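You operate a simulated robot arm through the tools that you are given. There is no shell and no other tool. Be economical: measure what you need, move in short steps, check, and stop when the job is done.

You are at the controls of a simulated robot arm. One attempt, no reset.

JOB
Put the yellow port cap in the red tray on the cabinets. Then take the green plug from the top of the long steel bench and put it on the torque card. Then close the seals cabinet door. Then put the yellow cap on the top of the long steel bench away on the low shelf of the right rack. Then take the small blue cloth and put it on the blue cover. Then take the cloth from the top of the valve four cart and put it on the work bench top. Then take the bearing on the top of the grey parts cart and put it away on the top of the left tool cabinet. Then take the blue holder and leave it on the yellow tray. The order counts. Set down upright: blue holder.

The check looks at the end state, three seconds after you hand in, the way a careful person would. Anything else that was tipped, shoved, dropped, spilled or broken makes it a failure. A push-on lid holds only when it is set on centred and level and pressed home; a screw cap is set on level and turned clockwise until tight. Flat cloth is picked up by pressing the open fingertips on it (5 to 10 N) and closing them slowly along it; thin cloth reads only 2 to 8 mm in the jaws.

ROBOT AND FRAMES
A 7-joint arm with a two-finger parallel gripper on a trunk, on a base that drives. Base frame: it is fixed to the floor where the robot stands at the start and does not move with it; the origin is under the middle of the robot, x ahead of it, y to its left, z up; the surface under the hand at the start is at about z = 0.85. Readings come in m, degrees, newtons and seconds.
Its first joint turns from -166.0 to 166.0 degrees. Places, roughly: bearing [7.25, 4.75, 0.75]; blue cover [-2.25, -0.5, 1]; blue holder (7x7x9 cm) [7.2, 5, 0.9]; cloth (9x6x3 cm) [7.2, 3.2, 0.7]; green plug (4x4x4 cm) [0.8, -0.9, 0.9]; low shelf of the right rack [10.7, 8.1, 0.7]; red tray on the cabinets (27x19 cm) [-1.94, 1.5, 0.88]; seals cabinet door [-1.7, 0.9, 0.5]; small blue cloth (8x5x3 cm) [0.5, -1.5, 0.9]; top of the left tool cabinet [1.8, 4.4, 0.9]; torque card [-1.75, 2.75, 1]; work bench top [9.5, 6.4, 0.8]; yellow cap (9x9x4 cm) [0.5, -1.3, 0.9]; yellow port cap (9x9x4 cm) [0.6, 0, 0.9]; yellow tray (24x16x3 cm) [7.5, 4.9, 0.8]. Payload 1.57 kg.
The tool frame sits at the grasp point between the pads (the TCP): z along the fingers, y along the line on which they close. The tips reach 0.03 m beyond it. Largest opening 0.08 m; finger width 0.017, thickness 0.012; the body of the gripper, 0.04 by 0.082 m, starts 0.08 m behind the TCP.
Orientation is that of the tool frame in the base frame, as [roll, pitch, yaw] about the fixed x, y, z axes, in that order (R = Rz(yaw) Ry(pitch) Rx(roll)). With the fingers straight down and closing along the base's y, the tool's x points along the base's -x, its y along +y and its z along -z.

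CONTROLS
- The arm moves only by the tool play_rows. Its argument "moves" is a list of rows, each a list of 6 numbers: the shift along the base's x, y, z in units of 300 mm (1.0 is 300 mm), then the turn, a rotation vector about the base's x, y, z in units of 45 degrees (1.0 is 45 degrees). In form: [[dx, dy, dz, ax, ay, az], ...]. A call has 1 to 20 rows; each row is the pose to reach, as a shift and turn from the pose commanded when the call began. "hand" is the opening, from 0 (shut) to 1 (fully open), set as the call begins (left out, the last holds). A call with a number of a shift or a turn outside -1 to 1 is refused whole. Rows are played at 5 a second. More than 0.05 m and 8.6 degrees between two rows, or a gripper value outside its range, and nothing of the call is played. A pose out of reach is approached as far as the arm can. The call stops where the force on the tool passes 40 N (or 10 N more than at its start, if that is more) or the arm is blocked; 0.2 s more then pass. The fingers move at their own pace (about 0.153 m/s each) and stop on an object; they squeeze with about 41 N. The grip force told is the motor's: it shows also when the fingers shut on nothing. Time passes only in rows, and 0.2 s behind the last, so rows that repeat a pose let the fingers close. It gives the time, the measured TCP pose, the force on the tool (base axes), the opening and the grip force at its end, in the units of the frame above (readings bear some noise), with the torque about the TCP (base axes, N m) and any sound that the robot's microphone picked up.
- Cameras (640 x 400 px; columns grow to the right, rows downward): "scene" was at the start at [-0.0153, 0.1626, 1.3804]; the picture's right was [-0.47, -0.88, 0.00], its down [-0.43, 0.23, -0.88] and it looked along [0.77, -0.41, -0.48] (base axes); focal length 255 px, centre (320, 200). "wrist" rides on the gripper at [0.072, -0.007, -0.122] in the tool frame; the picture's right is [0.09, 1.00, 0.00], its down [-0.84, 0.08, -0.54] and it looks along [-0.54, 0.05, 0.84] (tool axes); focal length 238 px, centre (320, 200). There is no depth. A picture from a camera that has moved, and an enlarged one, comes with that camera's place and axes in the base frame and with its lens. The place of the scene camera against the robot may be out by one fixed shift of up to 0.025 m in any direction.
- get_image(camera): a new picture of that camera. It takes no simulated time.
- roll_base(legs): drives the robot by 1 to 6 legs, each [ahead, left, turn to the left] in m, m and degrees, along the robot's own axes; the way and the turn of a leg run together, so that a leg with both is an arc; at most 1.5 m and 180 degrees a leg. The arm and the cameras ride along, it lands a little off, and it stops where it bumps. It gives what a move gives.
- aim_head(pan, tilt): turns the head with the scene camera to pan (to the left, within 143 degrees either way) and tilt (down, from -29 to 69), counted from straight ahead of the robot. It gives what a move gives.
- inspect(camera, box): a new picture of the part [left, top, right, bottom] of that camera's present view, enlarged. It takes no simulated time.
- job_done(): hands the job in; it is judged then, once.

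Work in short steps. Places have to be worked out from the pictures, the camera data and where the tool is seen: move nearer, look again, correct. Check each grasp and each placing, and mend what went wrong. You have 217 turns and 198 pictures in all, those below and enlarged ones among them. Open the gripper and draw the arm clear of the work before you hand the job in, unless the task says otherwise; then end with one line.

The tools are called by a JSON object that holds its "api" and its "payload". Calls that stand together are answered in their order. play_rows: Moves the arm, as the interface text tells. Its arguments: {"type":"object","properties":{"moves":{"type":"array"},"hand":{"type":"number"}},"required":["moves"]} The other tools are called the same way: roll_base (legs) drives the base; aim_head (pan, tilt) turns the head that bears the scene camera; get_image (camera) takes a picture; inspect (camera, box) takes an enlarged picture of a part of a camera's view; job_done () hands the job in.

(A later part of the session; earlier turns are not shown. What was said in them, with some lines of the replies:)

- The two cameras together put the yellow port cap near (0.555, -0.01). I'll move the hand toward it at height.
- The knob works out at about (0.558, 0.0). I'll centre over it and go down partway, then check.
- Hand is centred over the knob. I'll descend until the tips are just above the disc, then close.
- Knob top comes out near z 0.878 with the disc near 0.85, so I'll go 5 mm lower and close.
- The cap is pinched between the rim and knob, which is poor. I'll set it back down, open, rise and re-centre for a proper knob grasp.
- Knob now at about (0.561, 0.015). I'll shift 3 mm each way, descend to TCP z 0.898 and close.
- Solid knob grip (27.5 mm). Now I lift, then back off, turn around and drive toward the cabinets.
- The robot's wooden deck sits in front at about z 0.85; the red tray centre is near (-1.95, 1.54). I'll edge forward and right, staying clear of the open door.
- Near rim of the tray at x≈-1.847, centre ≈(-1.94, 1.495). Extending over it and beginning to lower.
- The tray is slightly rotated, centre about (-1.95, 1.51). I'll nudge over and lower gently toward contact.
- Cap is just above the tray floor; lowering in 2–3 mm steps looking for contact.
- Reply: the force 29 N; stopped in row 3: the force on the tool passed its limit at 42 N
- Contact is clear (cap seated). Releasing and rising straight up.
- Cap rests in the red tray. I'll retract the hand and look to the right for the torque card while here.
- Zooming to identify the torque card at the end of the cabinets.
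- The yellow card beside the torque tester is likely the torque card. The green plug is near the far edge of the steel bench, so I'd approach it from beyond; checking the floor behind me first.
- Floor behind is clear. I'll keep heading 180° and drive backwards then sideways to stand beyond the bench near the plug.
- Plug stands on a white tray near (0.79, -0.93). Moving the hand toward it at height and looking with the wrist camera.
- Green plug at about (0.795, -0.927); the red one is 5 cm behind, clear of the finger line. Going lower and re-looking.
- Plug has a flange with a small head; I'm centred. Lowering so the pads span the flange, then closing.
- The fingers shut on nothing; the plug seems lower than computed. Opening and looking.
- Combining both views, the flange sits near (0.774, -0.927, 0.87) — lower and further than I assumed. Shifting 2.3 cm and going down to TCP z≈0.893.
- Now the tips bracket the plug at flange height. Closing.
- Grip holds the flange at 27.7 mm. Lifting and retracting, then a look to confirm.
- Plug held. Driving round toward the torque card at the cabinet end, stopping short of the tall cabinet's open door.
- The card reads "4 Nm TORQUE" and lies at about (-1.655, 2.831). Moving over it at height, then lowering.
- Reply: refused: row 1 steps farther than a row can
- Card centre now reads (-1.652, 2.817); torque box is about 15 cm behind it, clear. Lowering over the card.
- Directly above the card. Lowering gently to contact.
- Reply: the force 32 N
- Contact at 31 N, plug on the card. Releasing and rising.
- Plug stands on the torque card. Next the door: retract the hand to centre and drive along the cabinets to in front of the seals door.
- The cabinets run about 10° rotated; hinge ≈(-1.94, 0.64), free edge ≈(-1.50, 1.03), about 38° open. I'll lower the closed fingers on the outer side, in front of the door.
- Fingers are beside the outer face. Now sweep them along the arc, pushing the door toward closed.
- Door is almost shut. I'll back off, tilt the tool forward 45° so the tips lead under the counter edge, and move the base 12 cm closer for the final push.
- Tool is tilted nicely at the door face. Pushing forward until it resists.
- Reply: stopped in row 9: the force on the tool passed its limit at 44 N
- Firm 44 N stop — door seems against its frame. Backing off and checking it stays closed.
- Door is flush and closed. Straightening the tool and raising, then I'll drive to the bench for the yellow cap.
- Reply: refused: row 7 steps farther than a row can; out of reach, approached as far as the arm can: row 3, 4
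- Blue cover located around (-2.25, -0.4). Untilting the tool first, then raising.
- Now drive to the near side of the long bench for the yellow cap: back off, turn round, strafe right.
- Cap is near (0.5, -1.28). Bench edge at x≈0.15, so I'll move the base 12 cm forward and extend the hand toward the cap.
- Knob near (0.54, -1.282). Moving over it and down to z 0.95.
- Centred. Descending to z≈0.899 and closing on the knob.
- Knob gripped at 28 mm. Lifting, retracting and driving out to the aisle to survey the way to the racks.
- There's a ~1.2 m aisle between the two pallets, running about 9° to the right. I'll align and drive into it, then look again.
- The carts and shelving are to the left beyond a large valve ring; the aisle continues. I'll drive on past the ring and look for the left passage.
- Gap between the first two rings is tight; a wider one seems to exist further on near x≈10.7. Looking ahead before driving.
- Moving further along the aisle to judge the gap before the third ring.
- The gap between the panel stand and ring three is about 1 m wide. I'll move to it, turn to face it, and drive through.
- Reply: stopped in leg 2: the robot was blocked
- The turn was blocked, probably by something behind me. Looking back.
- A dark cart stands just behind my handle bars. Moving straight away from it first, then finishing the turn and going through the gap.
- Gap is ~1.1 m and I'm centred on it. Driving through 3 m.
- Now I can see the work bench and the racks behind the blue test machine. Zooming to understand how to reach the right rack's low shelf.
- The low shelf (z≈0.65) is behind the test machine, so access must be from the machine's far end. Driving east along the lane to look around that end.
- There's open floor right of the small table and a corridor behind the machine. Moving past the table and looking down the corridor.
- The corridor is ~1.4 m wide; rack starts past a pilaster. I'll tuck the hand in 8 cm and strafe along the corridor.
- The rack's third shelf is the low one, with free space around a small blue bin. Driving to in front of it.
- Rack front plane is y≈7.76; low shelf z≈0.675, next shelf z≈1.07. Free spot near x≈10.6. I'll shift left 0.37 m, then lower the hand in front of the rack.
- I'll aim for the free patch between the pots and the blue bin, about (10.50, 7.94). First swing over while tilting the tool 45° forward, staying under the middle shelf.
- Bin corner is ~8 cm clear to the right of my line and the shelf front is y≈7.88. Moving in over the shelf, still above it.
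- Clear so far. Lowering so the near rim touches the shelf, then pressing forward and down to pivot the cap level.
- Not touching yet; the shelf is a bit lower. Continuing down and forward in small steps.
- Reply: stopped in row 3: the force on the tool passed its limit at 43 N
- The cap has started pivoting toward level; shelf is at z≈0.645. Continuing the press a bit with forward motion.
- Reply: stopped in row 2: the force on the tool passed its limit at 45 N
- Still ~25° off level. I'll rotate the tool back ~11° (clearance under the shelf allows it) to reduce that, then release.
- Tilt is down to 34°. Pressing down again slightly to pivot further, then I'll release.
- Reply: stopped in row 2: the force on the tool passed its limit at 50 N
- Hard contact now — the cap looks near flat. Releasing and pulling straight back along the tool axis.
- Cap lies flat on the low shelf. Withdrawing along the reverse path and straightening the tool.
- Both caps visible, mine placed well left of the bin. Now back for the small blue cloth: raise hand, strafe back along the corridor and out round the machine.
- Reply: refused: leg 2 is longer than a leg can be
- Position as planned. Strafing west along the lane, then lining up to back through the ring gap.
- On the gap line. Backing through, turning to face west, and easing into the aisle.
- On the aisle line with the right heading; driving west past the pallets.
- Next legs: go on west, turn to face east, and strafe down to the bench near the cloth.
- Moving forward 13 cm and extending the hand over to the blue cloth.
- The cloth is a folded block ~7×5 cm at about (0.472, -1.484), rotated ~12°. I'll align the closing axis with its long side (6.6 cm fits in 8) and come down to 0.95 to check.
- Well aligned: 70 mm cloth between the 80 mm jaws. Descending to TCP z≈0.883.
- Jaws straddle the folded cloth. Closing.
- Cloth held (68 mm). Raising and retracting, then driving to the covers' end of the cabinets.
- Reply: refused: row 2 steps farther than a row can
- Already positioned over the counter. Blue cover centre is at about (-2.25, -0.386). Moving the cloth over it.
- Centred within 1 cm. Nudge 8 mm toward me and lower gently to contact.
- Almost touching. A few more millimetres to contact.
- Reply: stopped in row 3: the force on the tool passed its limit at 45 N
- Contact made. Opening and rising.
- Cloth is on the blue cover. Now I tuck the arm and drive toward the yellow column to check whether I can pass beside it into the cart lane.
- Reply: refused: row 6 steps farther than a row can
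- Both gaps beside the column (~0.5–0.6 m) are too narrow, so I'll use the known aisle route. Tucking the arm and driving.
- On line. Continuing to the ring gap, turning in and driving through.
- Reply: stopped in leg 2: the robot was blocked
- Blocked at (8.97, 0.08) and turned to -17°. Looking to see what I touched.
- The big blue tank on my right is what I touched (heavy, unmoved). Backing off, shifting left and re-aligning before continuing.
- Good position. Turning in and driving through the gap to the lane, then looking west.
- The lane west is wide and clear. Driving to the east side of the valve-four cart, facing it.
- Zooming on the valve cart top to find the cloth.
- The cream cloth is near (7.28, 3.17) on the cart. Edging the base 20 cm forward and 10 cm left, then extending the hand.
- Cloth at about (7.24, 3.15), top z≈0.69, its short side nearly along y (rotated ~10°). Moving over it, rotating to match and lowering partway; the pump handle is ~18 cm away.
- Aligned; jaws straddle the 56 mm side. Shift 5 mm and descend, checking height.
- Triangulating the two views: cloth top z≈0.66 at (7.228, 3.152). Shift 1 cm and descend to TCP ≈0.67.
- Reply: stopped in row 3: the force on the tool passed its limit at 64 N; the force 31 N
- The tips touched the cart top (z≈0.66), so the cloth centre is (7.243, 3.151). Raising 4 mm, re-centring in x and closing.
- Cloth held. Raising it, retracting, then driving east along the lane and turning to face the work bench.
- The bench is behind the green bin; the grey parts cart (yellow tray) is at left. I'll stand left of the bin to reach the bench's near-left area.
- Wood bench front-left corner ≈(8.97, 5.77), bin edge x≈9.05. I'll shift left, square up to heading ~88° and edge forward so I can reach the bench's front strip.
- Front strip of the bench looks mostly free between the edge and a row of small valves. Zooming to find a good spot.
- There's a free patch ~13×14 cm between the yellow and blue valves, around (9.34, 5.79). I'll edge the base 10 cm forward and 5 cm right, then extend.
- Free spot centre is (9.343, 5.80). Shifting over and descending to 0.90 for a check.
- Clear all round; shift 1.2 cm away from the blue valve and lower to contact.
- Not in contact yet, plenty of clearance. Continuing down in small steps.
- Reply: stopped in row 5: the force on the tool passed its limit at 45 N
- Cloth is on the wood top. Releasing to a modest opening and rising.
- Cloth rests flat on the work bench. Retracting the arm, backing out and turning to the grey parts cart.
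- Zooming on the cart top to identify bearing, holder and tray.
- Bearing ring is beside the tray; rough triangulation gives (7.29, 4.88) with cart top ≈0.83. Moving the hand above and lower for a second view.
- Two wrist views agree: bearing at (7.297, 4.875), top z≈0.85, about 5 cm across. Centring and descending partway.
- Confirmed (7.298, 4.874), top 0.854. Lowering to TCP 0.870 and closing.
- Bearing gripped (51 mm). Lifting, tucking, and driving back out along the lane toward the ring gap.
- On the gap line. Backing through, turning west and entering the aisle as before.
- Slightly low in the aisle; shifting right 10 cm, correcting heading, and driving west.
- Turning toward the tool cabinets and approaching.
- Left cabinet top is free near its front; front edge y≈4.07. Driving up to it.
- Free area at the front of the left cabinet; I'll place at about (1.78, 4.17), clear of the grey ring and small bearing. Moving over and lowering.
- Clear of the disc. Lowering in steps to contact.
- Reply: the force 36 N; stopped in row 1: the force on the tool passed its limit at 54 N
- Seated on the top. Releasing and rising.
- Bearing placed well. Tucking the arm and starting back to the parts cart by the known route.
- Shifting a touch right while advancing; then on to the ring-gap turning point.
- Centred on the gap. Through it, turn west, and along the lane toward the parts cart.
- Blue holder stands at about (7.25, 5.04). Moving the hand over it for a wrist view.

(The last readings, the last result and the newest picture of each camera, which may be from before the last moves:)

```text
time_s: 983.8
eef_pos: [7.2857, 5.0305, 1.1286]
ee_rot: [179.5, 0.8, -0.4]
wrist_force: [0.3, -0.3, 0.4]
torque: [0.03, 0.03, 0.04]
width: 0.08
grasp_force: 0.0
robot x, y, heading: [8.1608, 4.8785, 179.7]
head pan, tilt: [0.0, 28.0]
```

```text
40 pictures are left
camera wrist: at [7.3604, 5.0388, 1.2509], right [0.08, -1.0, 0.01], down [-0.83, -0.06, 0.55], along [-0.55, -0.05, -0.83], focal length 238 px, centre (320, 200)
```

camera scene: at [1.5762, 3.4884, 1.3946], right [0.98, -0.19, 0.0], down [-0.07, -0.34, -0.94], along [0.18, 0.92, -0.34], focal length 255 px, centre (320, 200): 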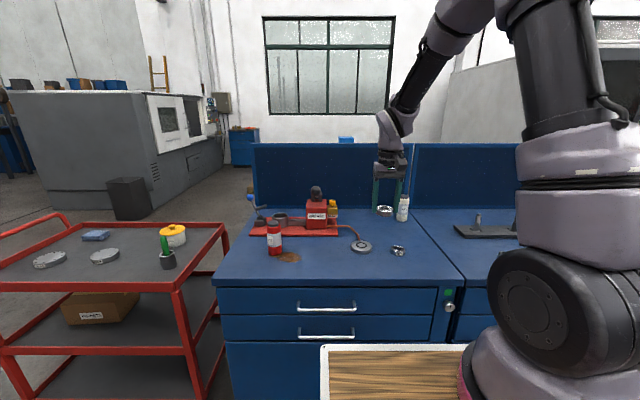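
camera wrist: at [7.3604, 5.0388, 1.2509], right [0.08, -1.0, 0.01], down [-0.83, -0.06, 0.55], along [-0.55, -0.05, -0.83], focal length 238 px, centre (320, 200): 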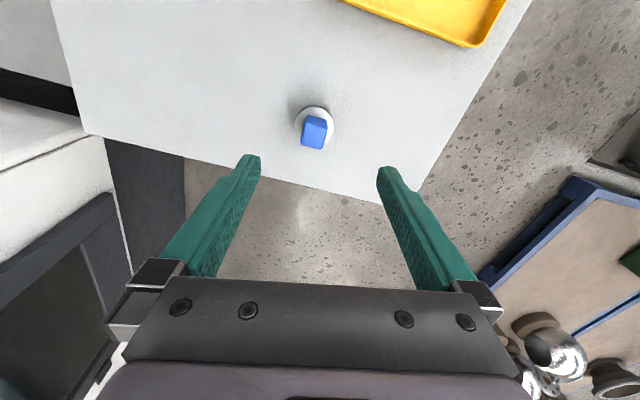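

Holder top at about (7.258, 5.036). Lowering to z≈1.0 over it.

{"api": "play_rows", "payload": {"moves": [[-0.09, 0.018, -0.1, 0, 0, 0], [-0.09, 0.018, -0.25, 0, 0, 0], [-0.09, 0.018, -0.4, 0, 0, 0], [-0.09, 0.018, -0.4, 0, 0, 0]]}}

{"api": "get_image", "payload": {"camera": "wrist"}}

{"api": "inspect", "payload": {"camera": "scene", "box": [360, 150, 480, 240]}}

```text
time_s: 984.8
eef_pos: [7.2612, 5.0389, 1.0092]
ee_rot: [179.5, 0.7, -0.5]
wrist_force: [-0.2, 0.0, 0.7]
torque: [0.0, 0.01, 0.0]
width: 0.08
grasp_force: 0.0
robot x, y, heading: [8.1627, 4.8811, 180.0]
head pan, tilt: [0.0, 28.0]
```

```text
39 pictures are left
camera wrist: at [7.3345, 5.0456, 1.1298], right [0.08, -1.0, 0.01], down [-0.83, -0.07, 0.55], along [-0.55, -0.05, -0.83], focal length 238 px, centre (320, 200)
```

wrist: 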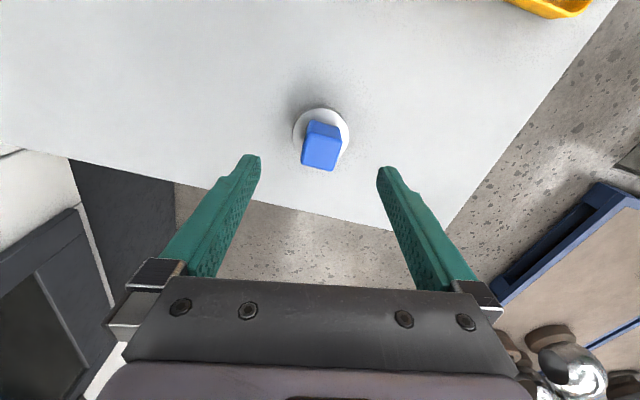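

```text
4.44 times, centred on (420, 195) of scene
camera zoom: at [8.1742, 4.7045, 1.3818], right [0.0, 1.0, 0.0], down [0.47, 0.0, -0.88], along [-0.88, 0.0, -0.47], focal length 1133 px, centre (-124, 222)
```

zoom: 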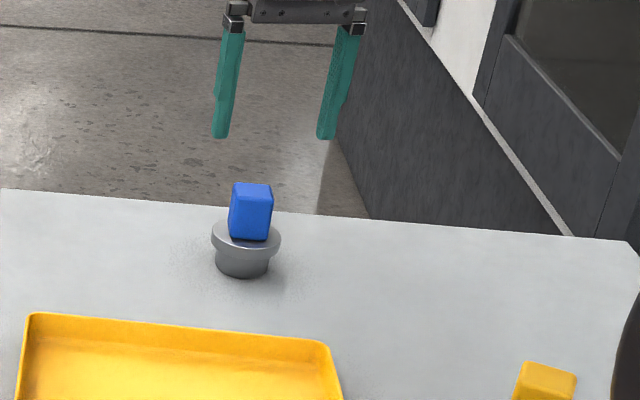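

Holder's blue block top is at (7.253, 5.036, 0.924), ~33 mm wide. I'll align (~6°) and descend so the pads hold the block just above the flange.

{"api": "play_rows", "payload": {"moves": [[-0.025, -0.01, -0.05, 0, 0, -0.07], [-0.025, -0.01, -0.14, 0, 0, -0.14], [-0.025, -0.01, -0.21, 0, 0, -0.14], [-0.025, -0.01, -0.21, 0, 0, -0.14]]}}

{"api": "get_image", "payload": {"camera": "wrist"}}

{"api": "inspect", "payload": {"camera": "scene", "box": [360, 150, 480, 240]}}

```text
time_s: 985.8
eef_pos: [7.2521, 5.0344, 0.9446]
ee_rot: [179.6, 0.8, -6.8]
wrist_force: [0.0, -0.6, -0.1]
torque: [0.01, 0.01, -0.01]
width: 0.0801
grasp_force: 0.0
robot x, y, heading: [8.1653, 4.8798, 179.8]
head pan, tilt: [0.0, 28.0]
```

```text
37 pictures are left
camera wrist: at [7.3264, 5.0333, 1.0672], right [-0.03, -1.0, 0.01], down [-0.83, 0.03, 0.55], along [-0.55, 0.01, -0.83], focal length 238 px, centre (320, 200)
```

wrist: 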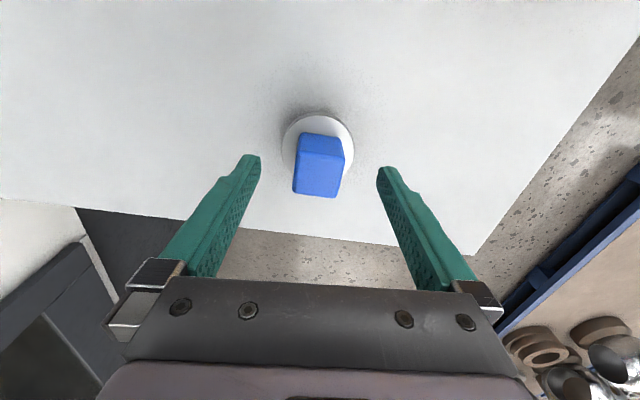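

```text
4.44 times, centred on (420, 195) of scene
camera zoom: at [8.1741, 4.7045, 1.3818], right [0.0, 1.0, 0.0], down [0.47, 0.0, -0.88], along [-0.88, 0.0, -0.47], focal length 1133 px, centre (-124, 222)
```

zoom: 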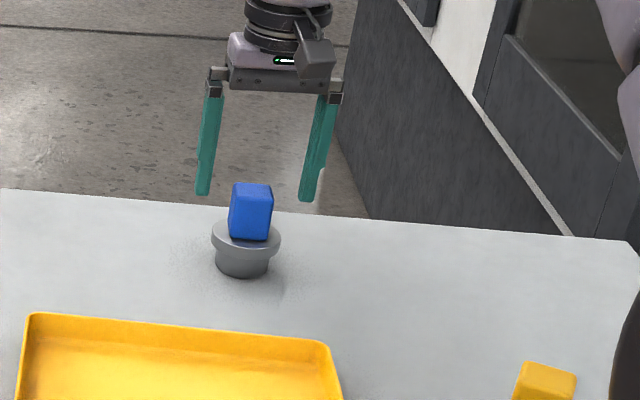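

Model checks out: block centred between the jaws. Descending 2 cm to TCP 0.925 and closing.

{"api": "play_rows", "payload": {"moves": [[0, 0, -0.035, 0, 0, 0], [0, 0, -0.065, 0, 0, 0], [0, 0, -0.065, 0, 0, 0]]}}

{"api": "play_rows", "payload": {"moves": [[0, 0, 0, 0, 0, 0], [0, 0, 0, 0, 0, 0], [0, 0, 0, 0, 0, 0], [0, 0, 0, 0, 0, 0]], "hand": 0}}

{"api": "play_rows", "payload": {"moves": [[0, 0, 0.06, 0, 0, 0], [0, 0, 0.16, 0, 0, 0], [0, 0, 0.28, 0, 0, 0], [0, 0, 0.4, 0, 0, 0]]}}

{"api": "get_image", "payload": {"camera": "wrist"}}

{"api": "inspect", "payload": {"camera": "scene", "box": [340, 130, 480, 260]}}

```text
time_s: 986.6
eef_pos: [7.252, 5.0329, 0.9263]
ee_rot: [179.5, 0.8, -7.0]
wrist_force: [-0.9, 0.0, -0.6]
torque: [0.02, -0.02, -0.02]
width: 0.0799
grasp_force: 0.0
robot x, y, heading: [8.1605, 4.8808, 179.9]
head pan, tilt: [0.0, 28.0]
```

```text
time_s: 987.6
eef_pos: [7.2531, 5.0352, 0.9268]
ee_rot: [179.6, 0.8, -7.0]
wrist_force: [0.5, 4.3, 3.0]
torque: [0.62, 0.03, -0.1]
width: 0.0335
grasp_force: 41.1
robot x, y, heading: [8.1619, 4.8764, 180.2]
head pan, tilt: [0.0, 28.0]
```

```text
time_s: 988.6
eef_pos: [7.2524, 5.0353, 1.0447]
ee_rot: [179.5, 0.7, -6.8]
wrist_force: [0.1, 0.4, -8.8]
torque: [0.01, -0.06, 0.01]
width: 0.0336
grasp_force: 41.3
robot x, y, heading: [8.1586, 4.8792, 180.1]
head pan, tilt: [0.0, 28.0]
```

```text
35 pictures are left
camera wrist: at [7.3264, 5.0338, 1.1666], right [-0.03, -1.0, 0.01], down [-0.83, 0.03, 0.55], along [-0.55, 0.01, -0.83], focal length 238 px, centre (320, 200)
```

wrist: 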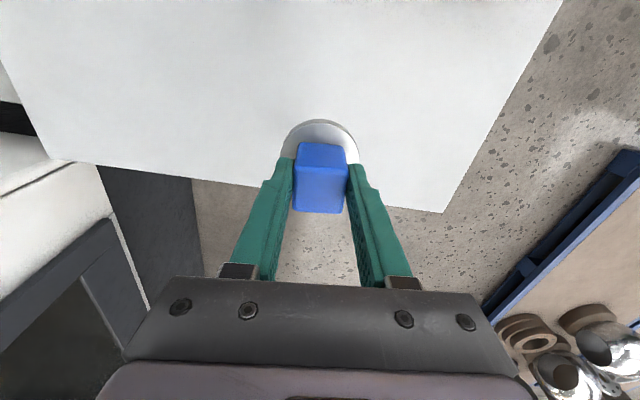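

```text
3.08 times, centred on (410, 195) of scene
camera zoom: at [8.1733, 4.7046, 1.3818], right [0.0, 1.0, 0.0], down [0.47, 0.0, -0.88], along [-0.88, 0.0, -0.47], focal length 784 px, centre (43, 215)
```

zoom: 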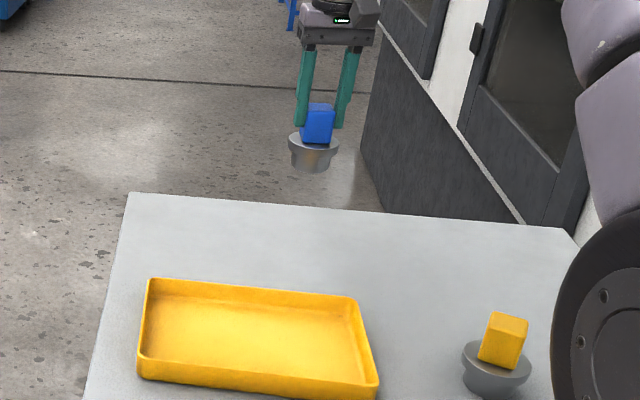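

Held upright. Moving over the yellow tray centre (~7.48, 4.925).

{"api": "play_rows", "payload": {"moves": [[0.12, -0.06, 0, 0, 0, 0], [0.24, -0.12, 0, 0, 0, 0], [0.36, -0.18, 0, 0, 0, 0], [0.48, -0.24, 0, 0, 0, 0], [0.6, -0.3, 0, 0, 0, 0], [0.72, -0.35, 0, 0, 0, 0], [0.77, -0.37, 0, 0, 0, 0], [0.77, -0.37, 0, 0, 0, 0]]}}

{"api": "get_image", "payload": {"camera": "wrist"}}

{"api": "get_image", "payload": {"camera": "scene"}}

```text
time_s: 990.4
eef_pos: [7.4833, 4.9233, 1.0451]
ee_rot: [179.5, 0.8, -6.8]
wrist_force: [-0.7, 0.0, -9.0]
torque: [-0.01, -0.04, 0.0]
width: 0.0335
grasp_force: 41.1
robot x, y, heading: [8.1619, 4.8783, 180.0]
head pan, tilt: [0.0, 28.0]
```

```text
33 pictures are left
camera wrist: at [7.5574, 4.9226, 1.1662], right [-0.03, -1.0, 0.01], down [-0.83, 0.03, 0.55], along [-0.55, 0.01, -0.83], focal length 238 px, centre (320, 200)
```

wrist: 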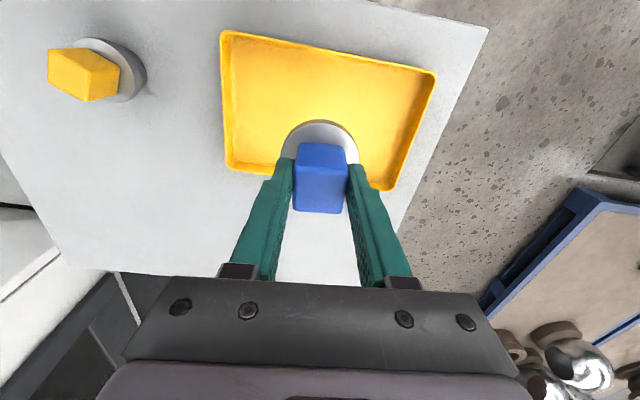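

```text
32 pictures are left
camera scene: at [8.1737, 4.7046, 1.3818], right [0.0, 1.0, 0.0], down [0.47, 0.0, -0.88], along [-0.88, 0.0, -0.47], focal length 255 px, centre (320, 200)
```

scene: 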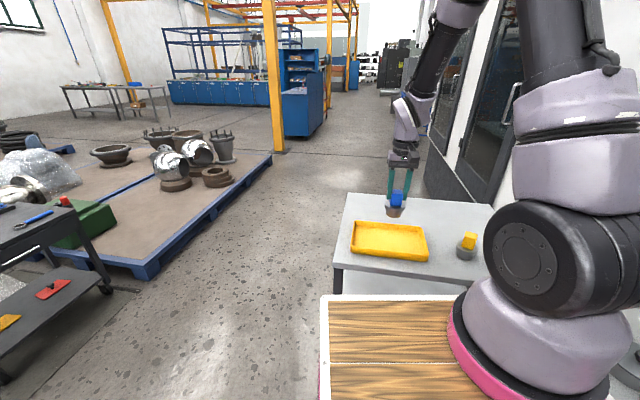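

Tray centre computes to (7.473, 4.92). Nudging 1 cm and lowering toward the tray floor.

{"api": "play_rows", "payload": {"moves": [[-0.033, -0.01, -0.08, 0, 0, 0], [-0.033, -0.01, -0.18, 0, 0, 0], [-0.033, -0.01, -0.27, 0, 0, 0], [-0.033, -0.01, -0.33, 0, 0, 0], [-0.033, -0.01, -0.33, 0, 0, 0]]}}

{"api": "inspect", "payload": {"camera": "scene", "box": [330, 150, 470, 280]}}

```text
time_s: 991.6
eef_pos: [7.4734, 4.9197, 0.9473]
ee_rot: [179.5, 0.7, -6.9]
wrist_force: [-0.3, -0.3, -8.5]
torque: [-0.02, -0.03, 0.0]
width: 0.0337
grasp_force: 41.4
robot x, y, heading: [8.1565, 4.8793, 180.2]
head pan, tilt: [0.0, 28.0]
```

```text
3.08 times, centred on (400, 215) of scene
camera zoom: at [8.1739, 4.7045, 1.3818], right [0.0, 1.0, 0.0], down [0.47, 0.0, -0.88], along [-0.88, 0.0, -0.47], focal length 784 px, centre (74, 154)
```

zoom: 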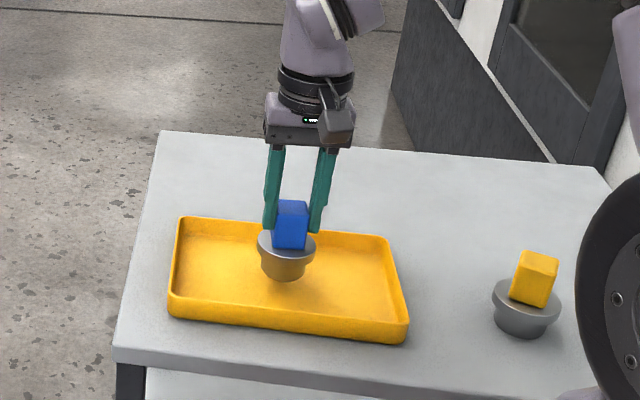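

{"api": "play_rows", "payload": {"moves": [[0, 0, -0.02, 0, 0, 0], [0, 0, -0.035, 0, 0, 0], [0, 0, -0.05, 0, 0, 0], [0, 0, -0.062, 0, 0, 0]]}}

{"api": "play_rows", "payload": {"moves": [[0, 0, -0.008, 0, 0, 0], [0, 0, -0.016, 0, 0, 0], [0, 0, -0.024, 0, 0, 0]]}}

```text
time_s: 992.6
eef_pos: [7.472, 4.9197, 0.93]
ee_rot: [179.5, 0.9, -6.8]
wrist_force: [5.6, 0.5, 29.4]
torque: [0.53, -0.34, -0.13]
width: 0.0338
grasp_force: 41.1
robot x, y, heading: [8.1602, 4.8815, 180.0]
head pan, tilt: [0.0, 28.0]
```

```text
time_s: 993.4
eef_pos: [7.4738, 4.9196, 0.9232]
ee_rot: [179.5, 1.0, -6.7]
wrist_force: [-1.7, -1.0, 38.0]
torque: [0.46, -0.04, 0.01]
width: 0.0336
grasp_force: 41.2
robot x, y, heading: [8.1638, 4.8771, 179.9]
head pan, tilt: [0.0, 28.0]
```

Firmly seated on the tray floor. Releasing and rising straight up.

{"api": "play_rows", "payload": {"moves": [[0, 0, 0.012, 0, 0, 0], [0, 0, 0.012, 0, 0, 0], [0, 0, 0.012, 0, 0, 0], [0, 0, 0.1, 0, 0, 0], [0, 0, 0.22, 0, 0, 0], [0, 0, 0.36, 0, 0, 0], [0, 0, 0.5, 0, 0, 0], [0, 0, 0.64, 0, 0, 0]], "hand": 1}}

{"api": "inspect", "payload": {"camera": "scene", "box": [330, 150, 490, 290]}}

{"api": "get_image", "payload": {"camera": "wrist"}}

```text
time_s: 995.2
eef_pos: [7.4714, 4.9188, 1.111]
ee_rot: [179.4, 0.7, -6.8]
wrist_force: [-0.5, -0.1, 0.2]
torque: [0.0, -0.03, 0.0]
width: 0.0796
grasp_force: 0.1
robot x, y, heading: [8.1615, 4.8805, 180.0]
head pan, tilt: [0.0, 28.0]
```

```text
2.86 times, centred on (410, 220) of scene
camera zoom: at [8.1736, 4.7045, 1.3817], right [0.0, 1.0, 0.0], down [0.47, 0.0, -0.88], along [-0.88, 0.0, -0.47], focal length 728 px, centre (63, 143)
```

zoom: 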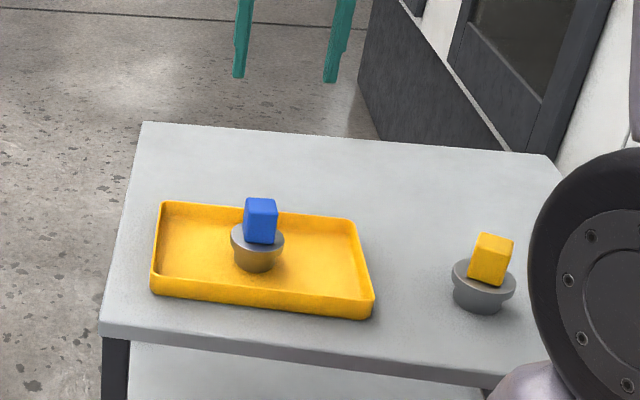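

```text
29 pictures are left
camera wrist: at [7.5468, 4.9184, 1.2334], right [-0.03, -1.0, 0.01], down [-0.83, 0.03, 0.55], along [-0.55, 0.01, -0.83], focal length 238 px, centre (320, 200)
```

wrist: 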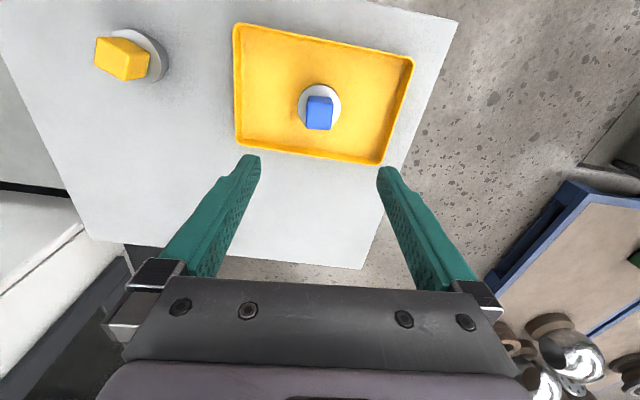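

Holder stands upright in the yellow tray. Backing the hand clear of the cart before handing in.

{"api": "roll_base", "payload": {"legs": [[-0.25, 0.1, 0]]}}

{"api": "inspect", "payload": {"camera": "scene", "box": [330, 130, 490, 270]}}

```text
time_s: 997.1
eef_pos: [7.7241, 4.8145, 1.1129]
ee_rot: [179.5, 0.7, -6.4]
wrist_force: [0.0, -0.1, -0.2]
torque: [-0.02, 0.01, -0.02]
width: 0.0803
grasp_force: 0.1
robot x, y, heading: [8.4128, 4.7792, -179.8]
head pan, tilt: [0.0, 28.0]
```

```text
2.86 times, centred on (410, 200) of scene
camera zoom: at [8.4272, 4.6043, 1.3817], right [0.0, 1.0, 0.0], down [0.47, 0.0, -0.88], along [-0.88, 0.0, -0.47], focal length 728 px, centre (63, 200)
```

zoom: 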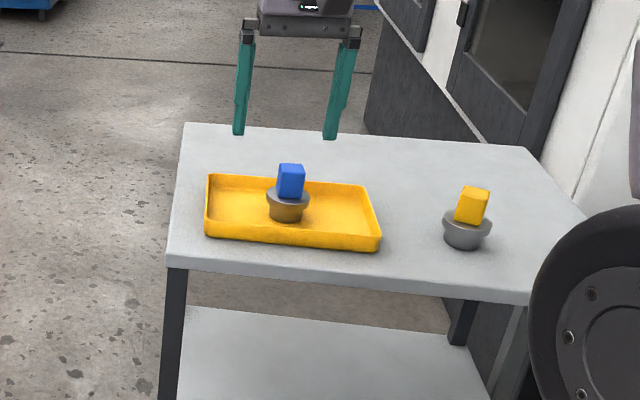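

All eight steps are complete, the gripper is open and the arm is clear, so I'm handing in.

{"api": "job_done", "payload": {}}

```text
The job is handed in.
```

All eight steps were done in the order given, and the job is handed in. The blue holder stands upright in the yellow tray. On the way the robot bumped a tool cart and a blue tank; neither looked moved afterwards.
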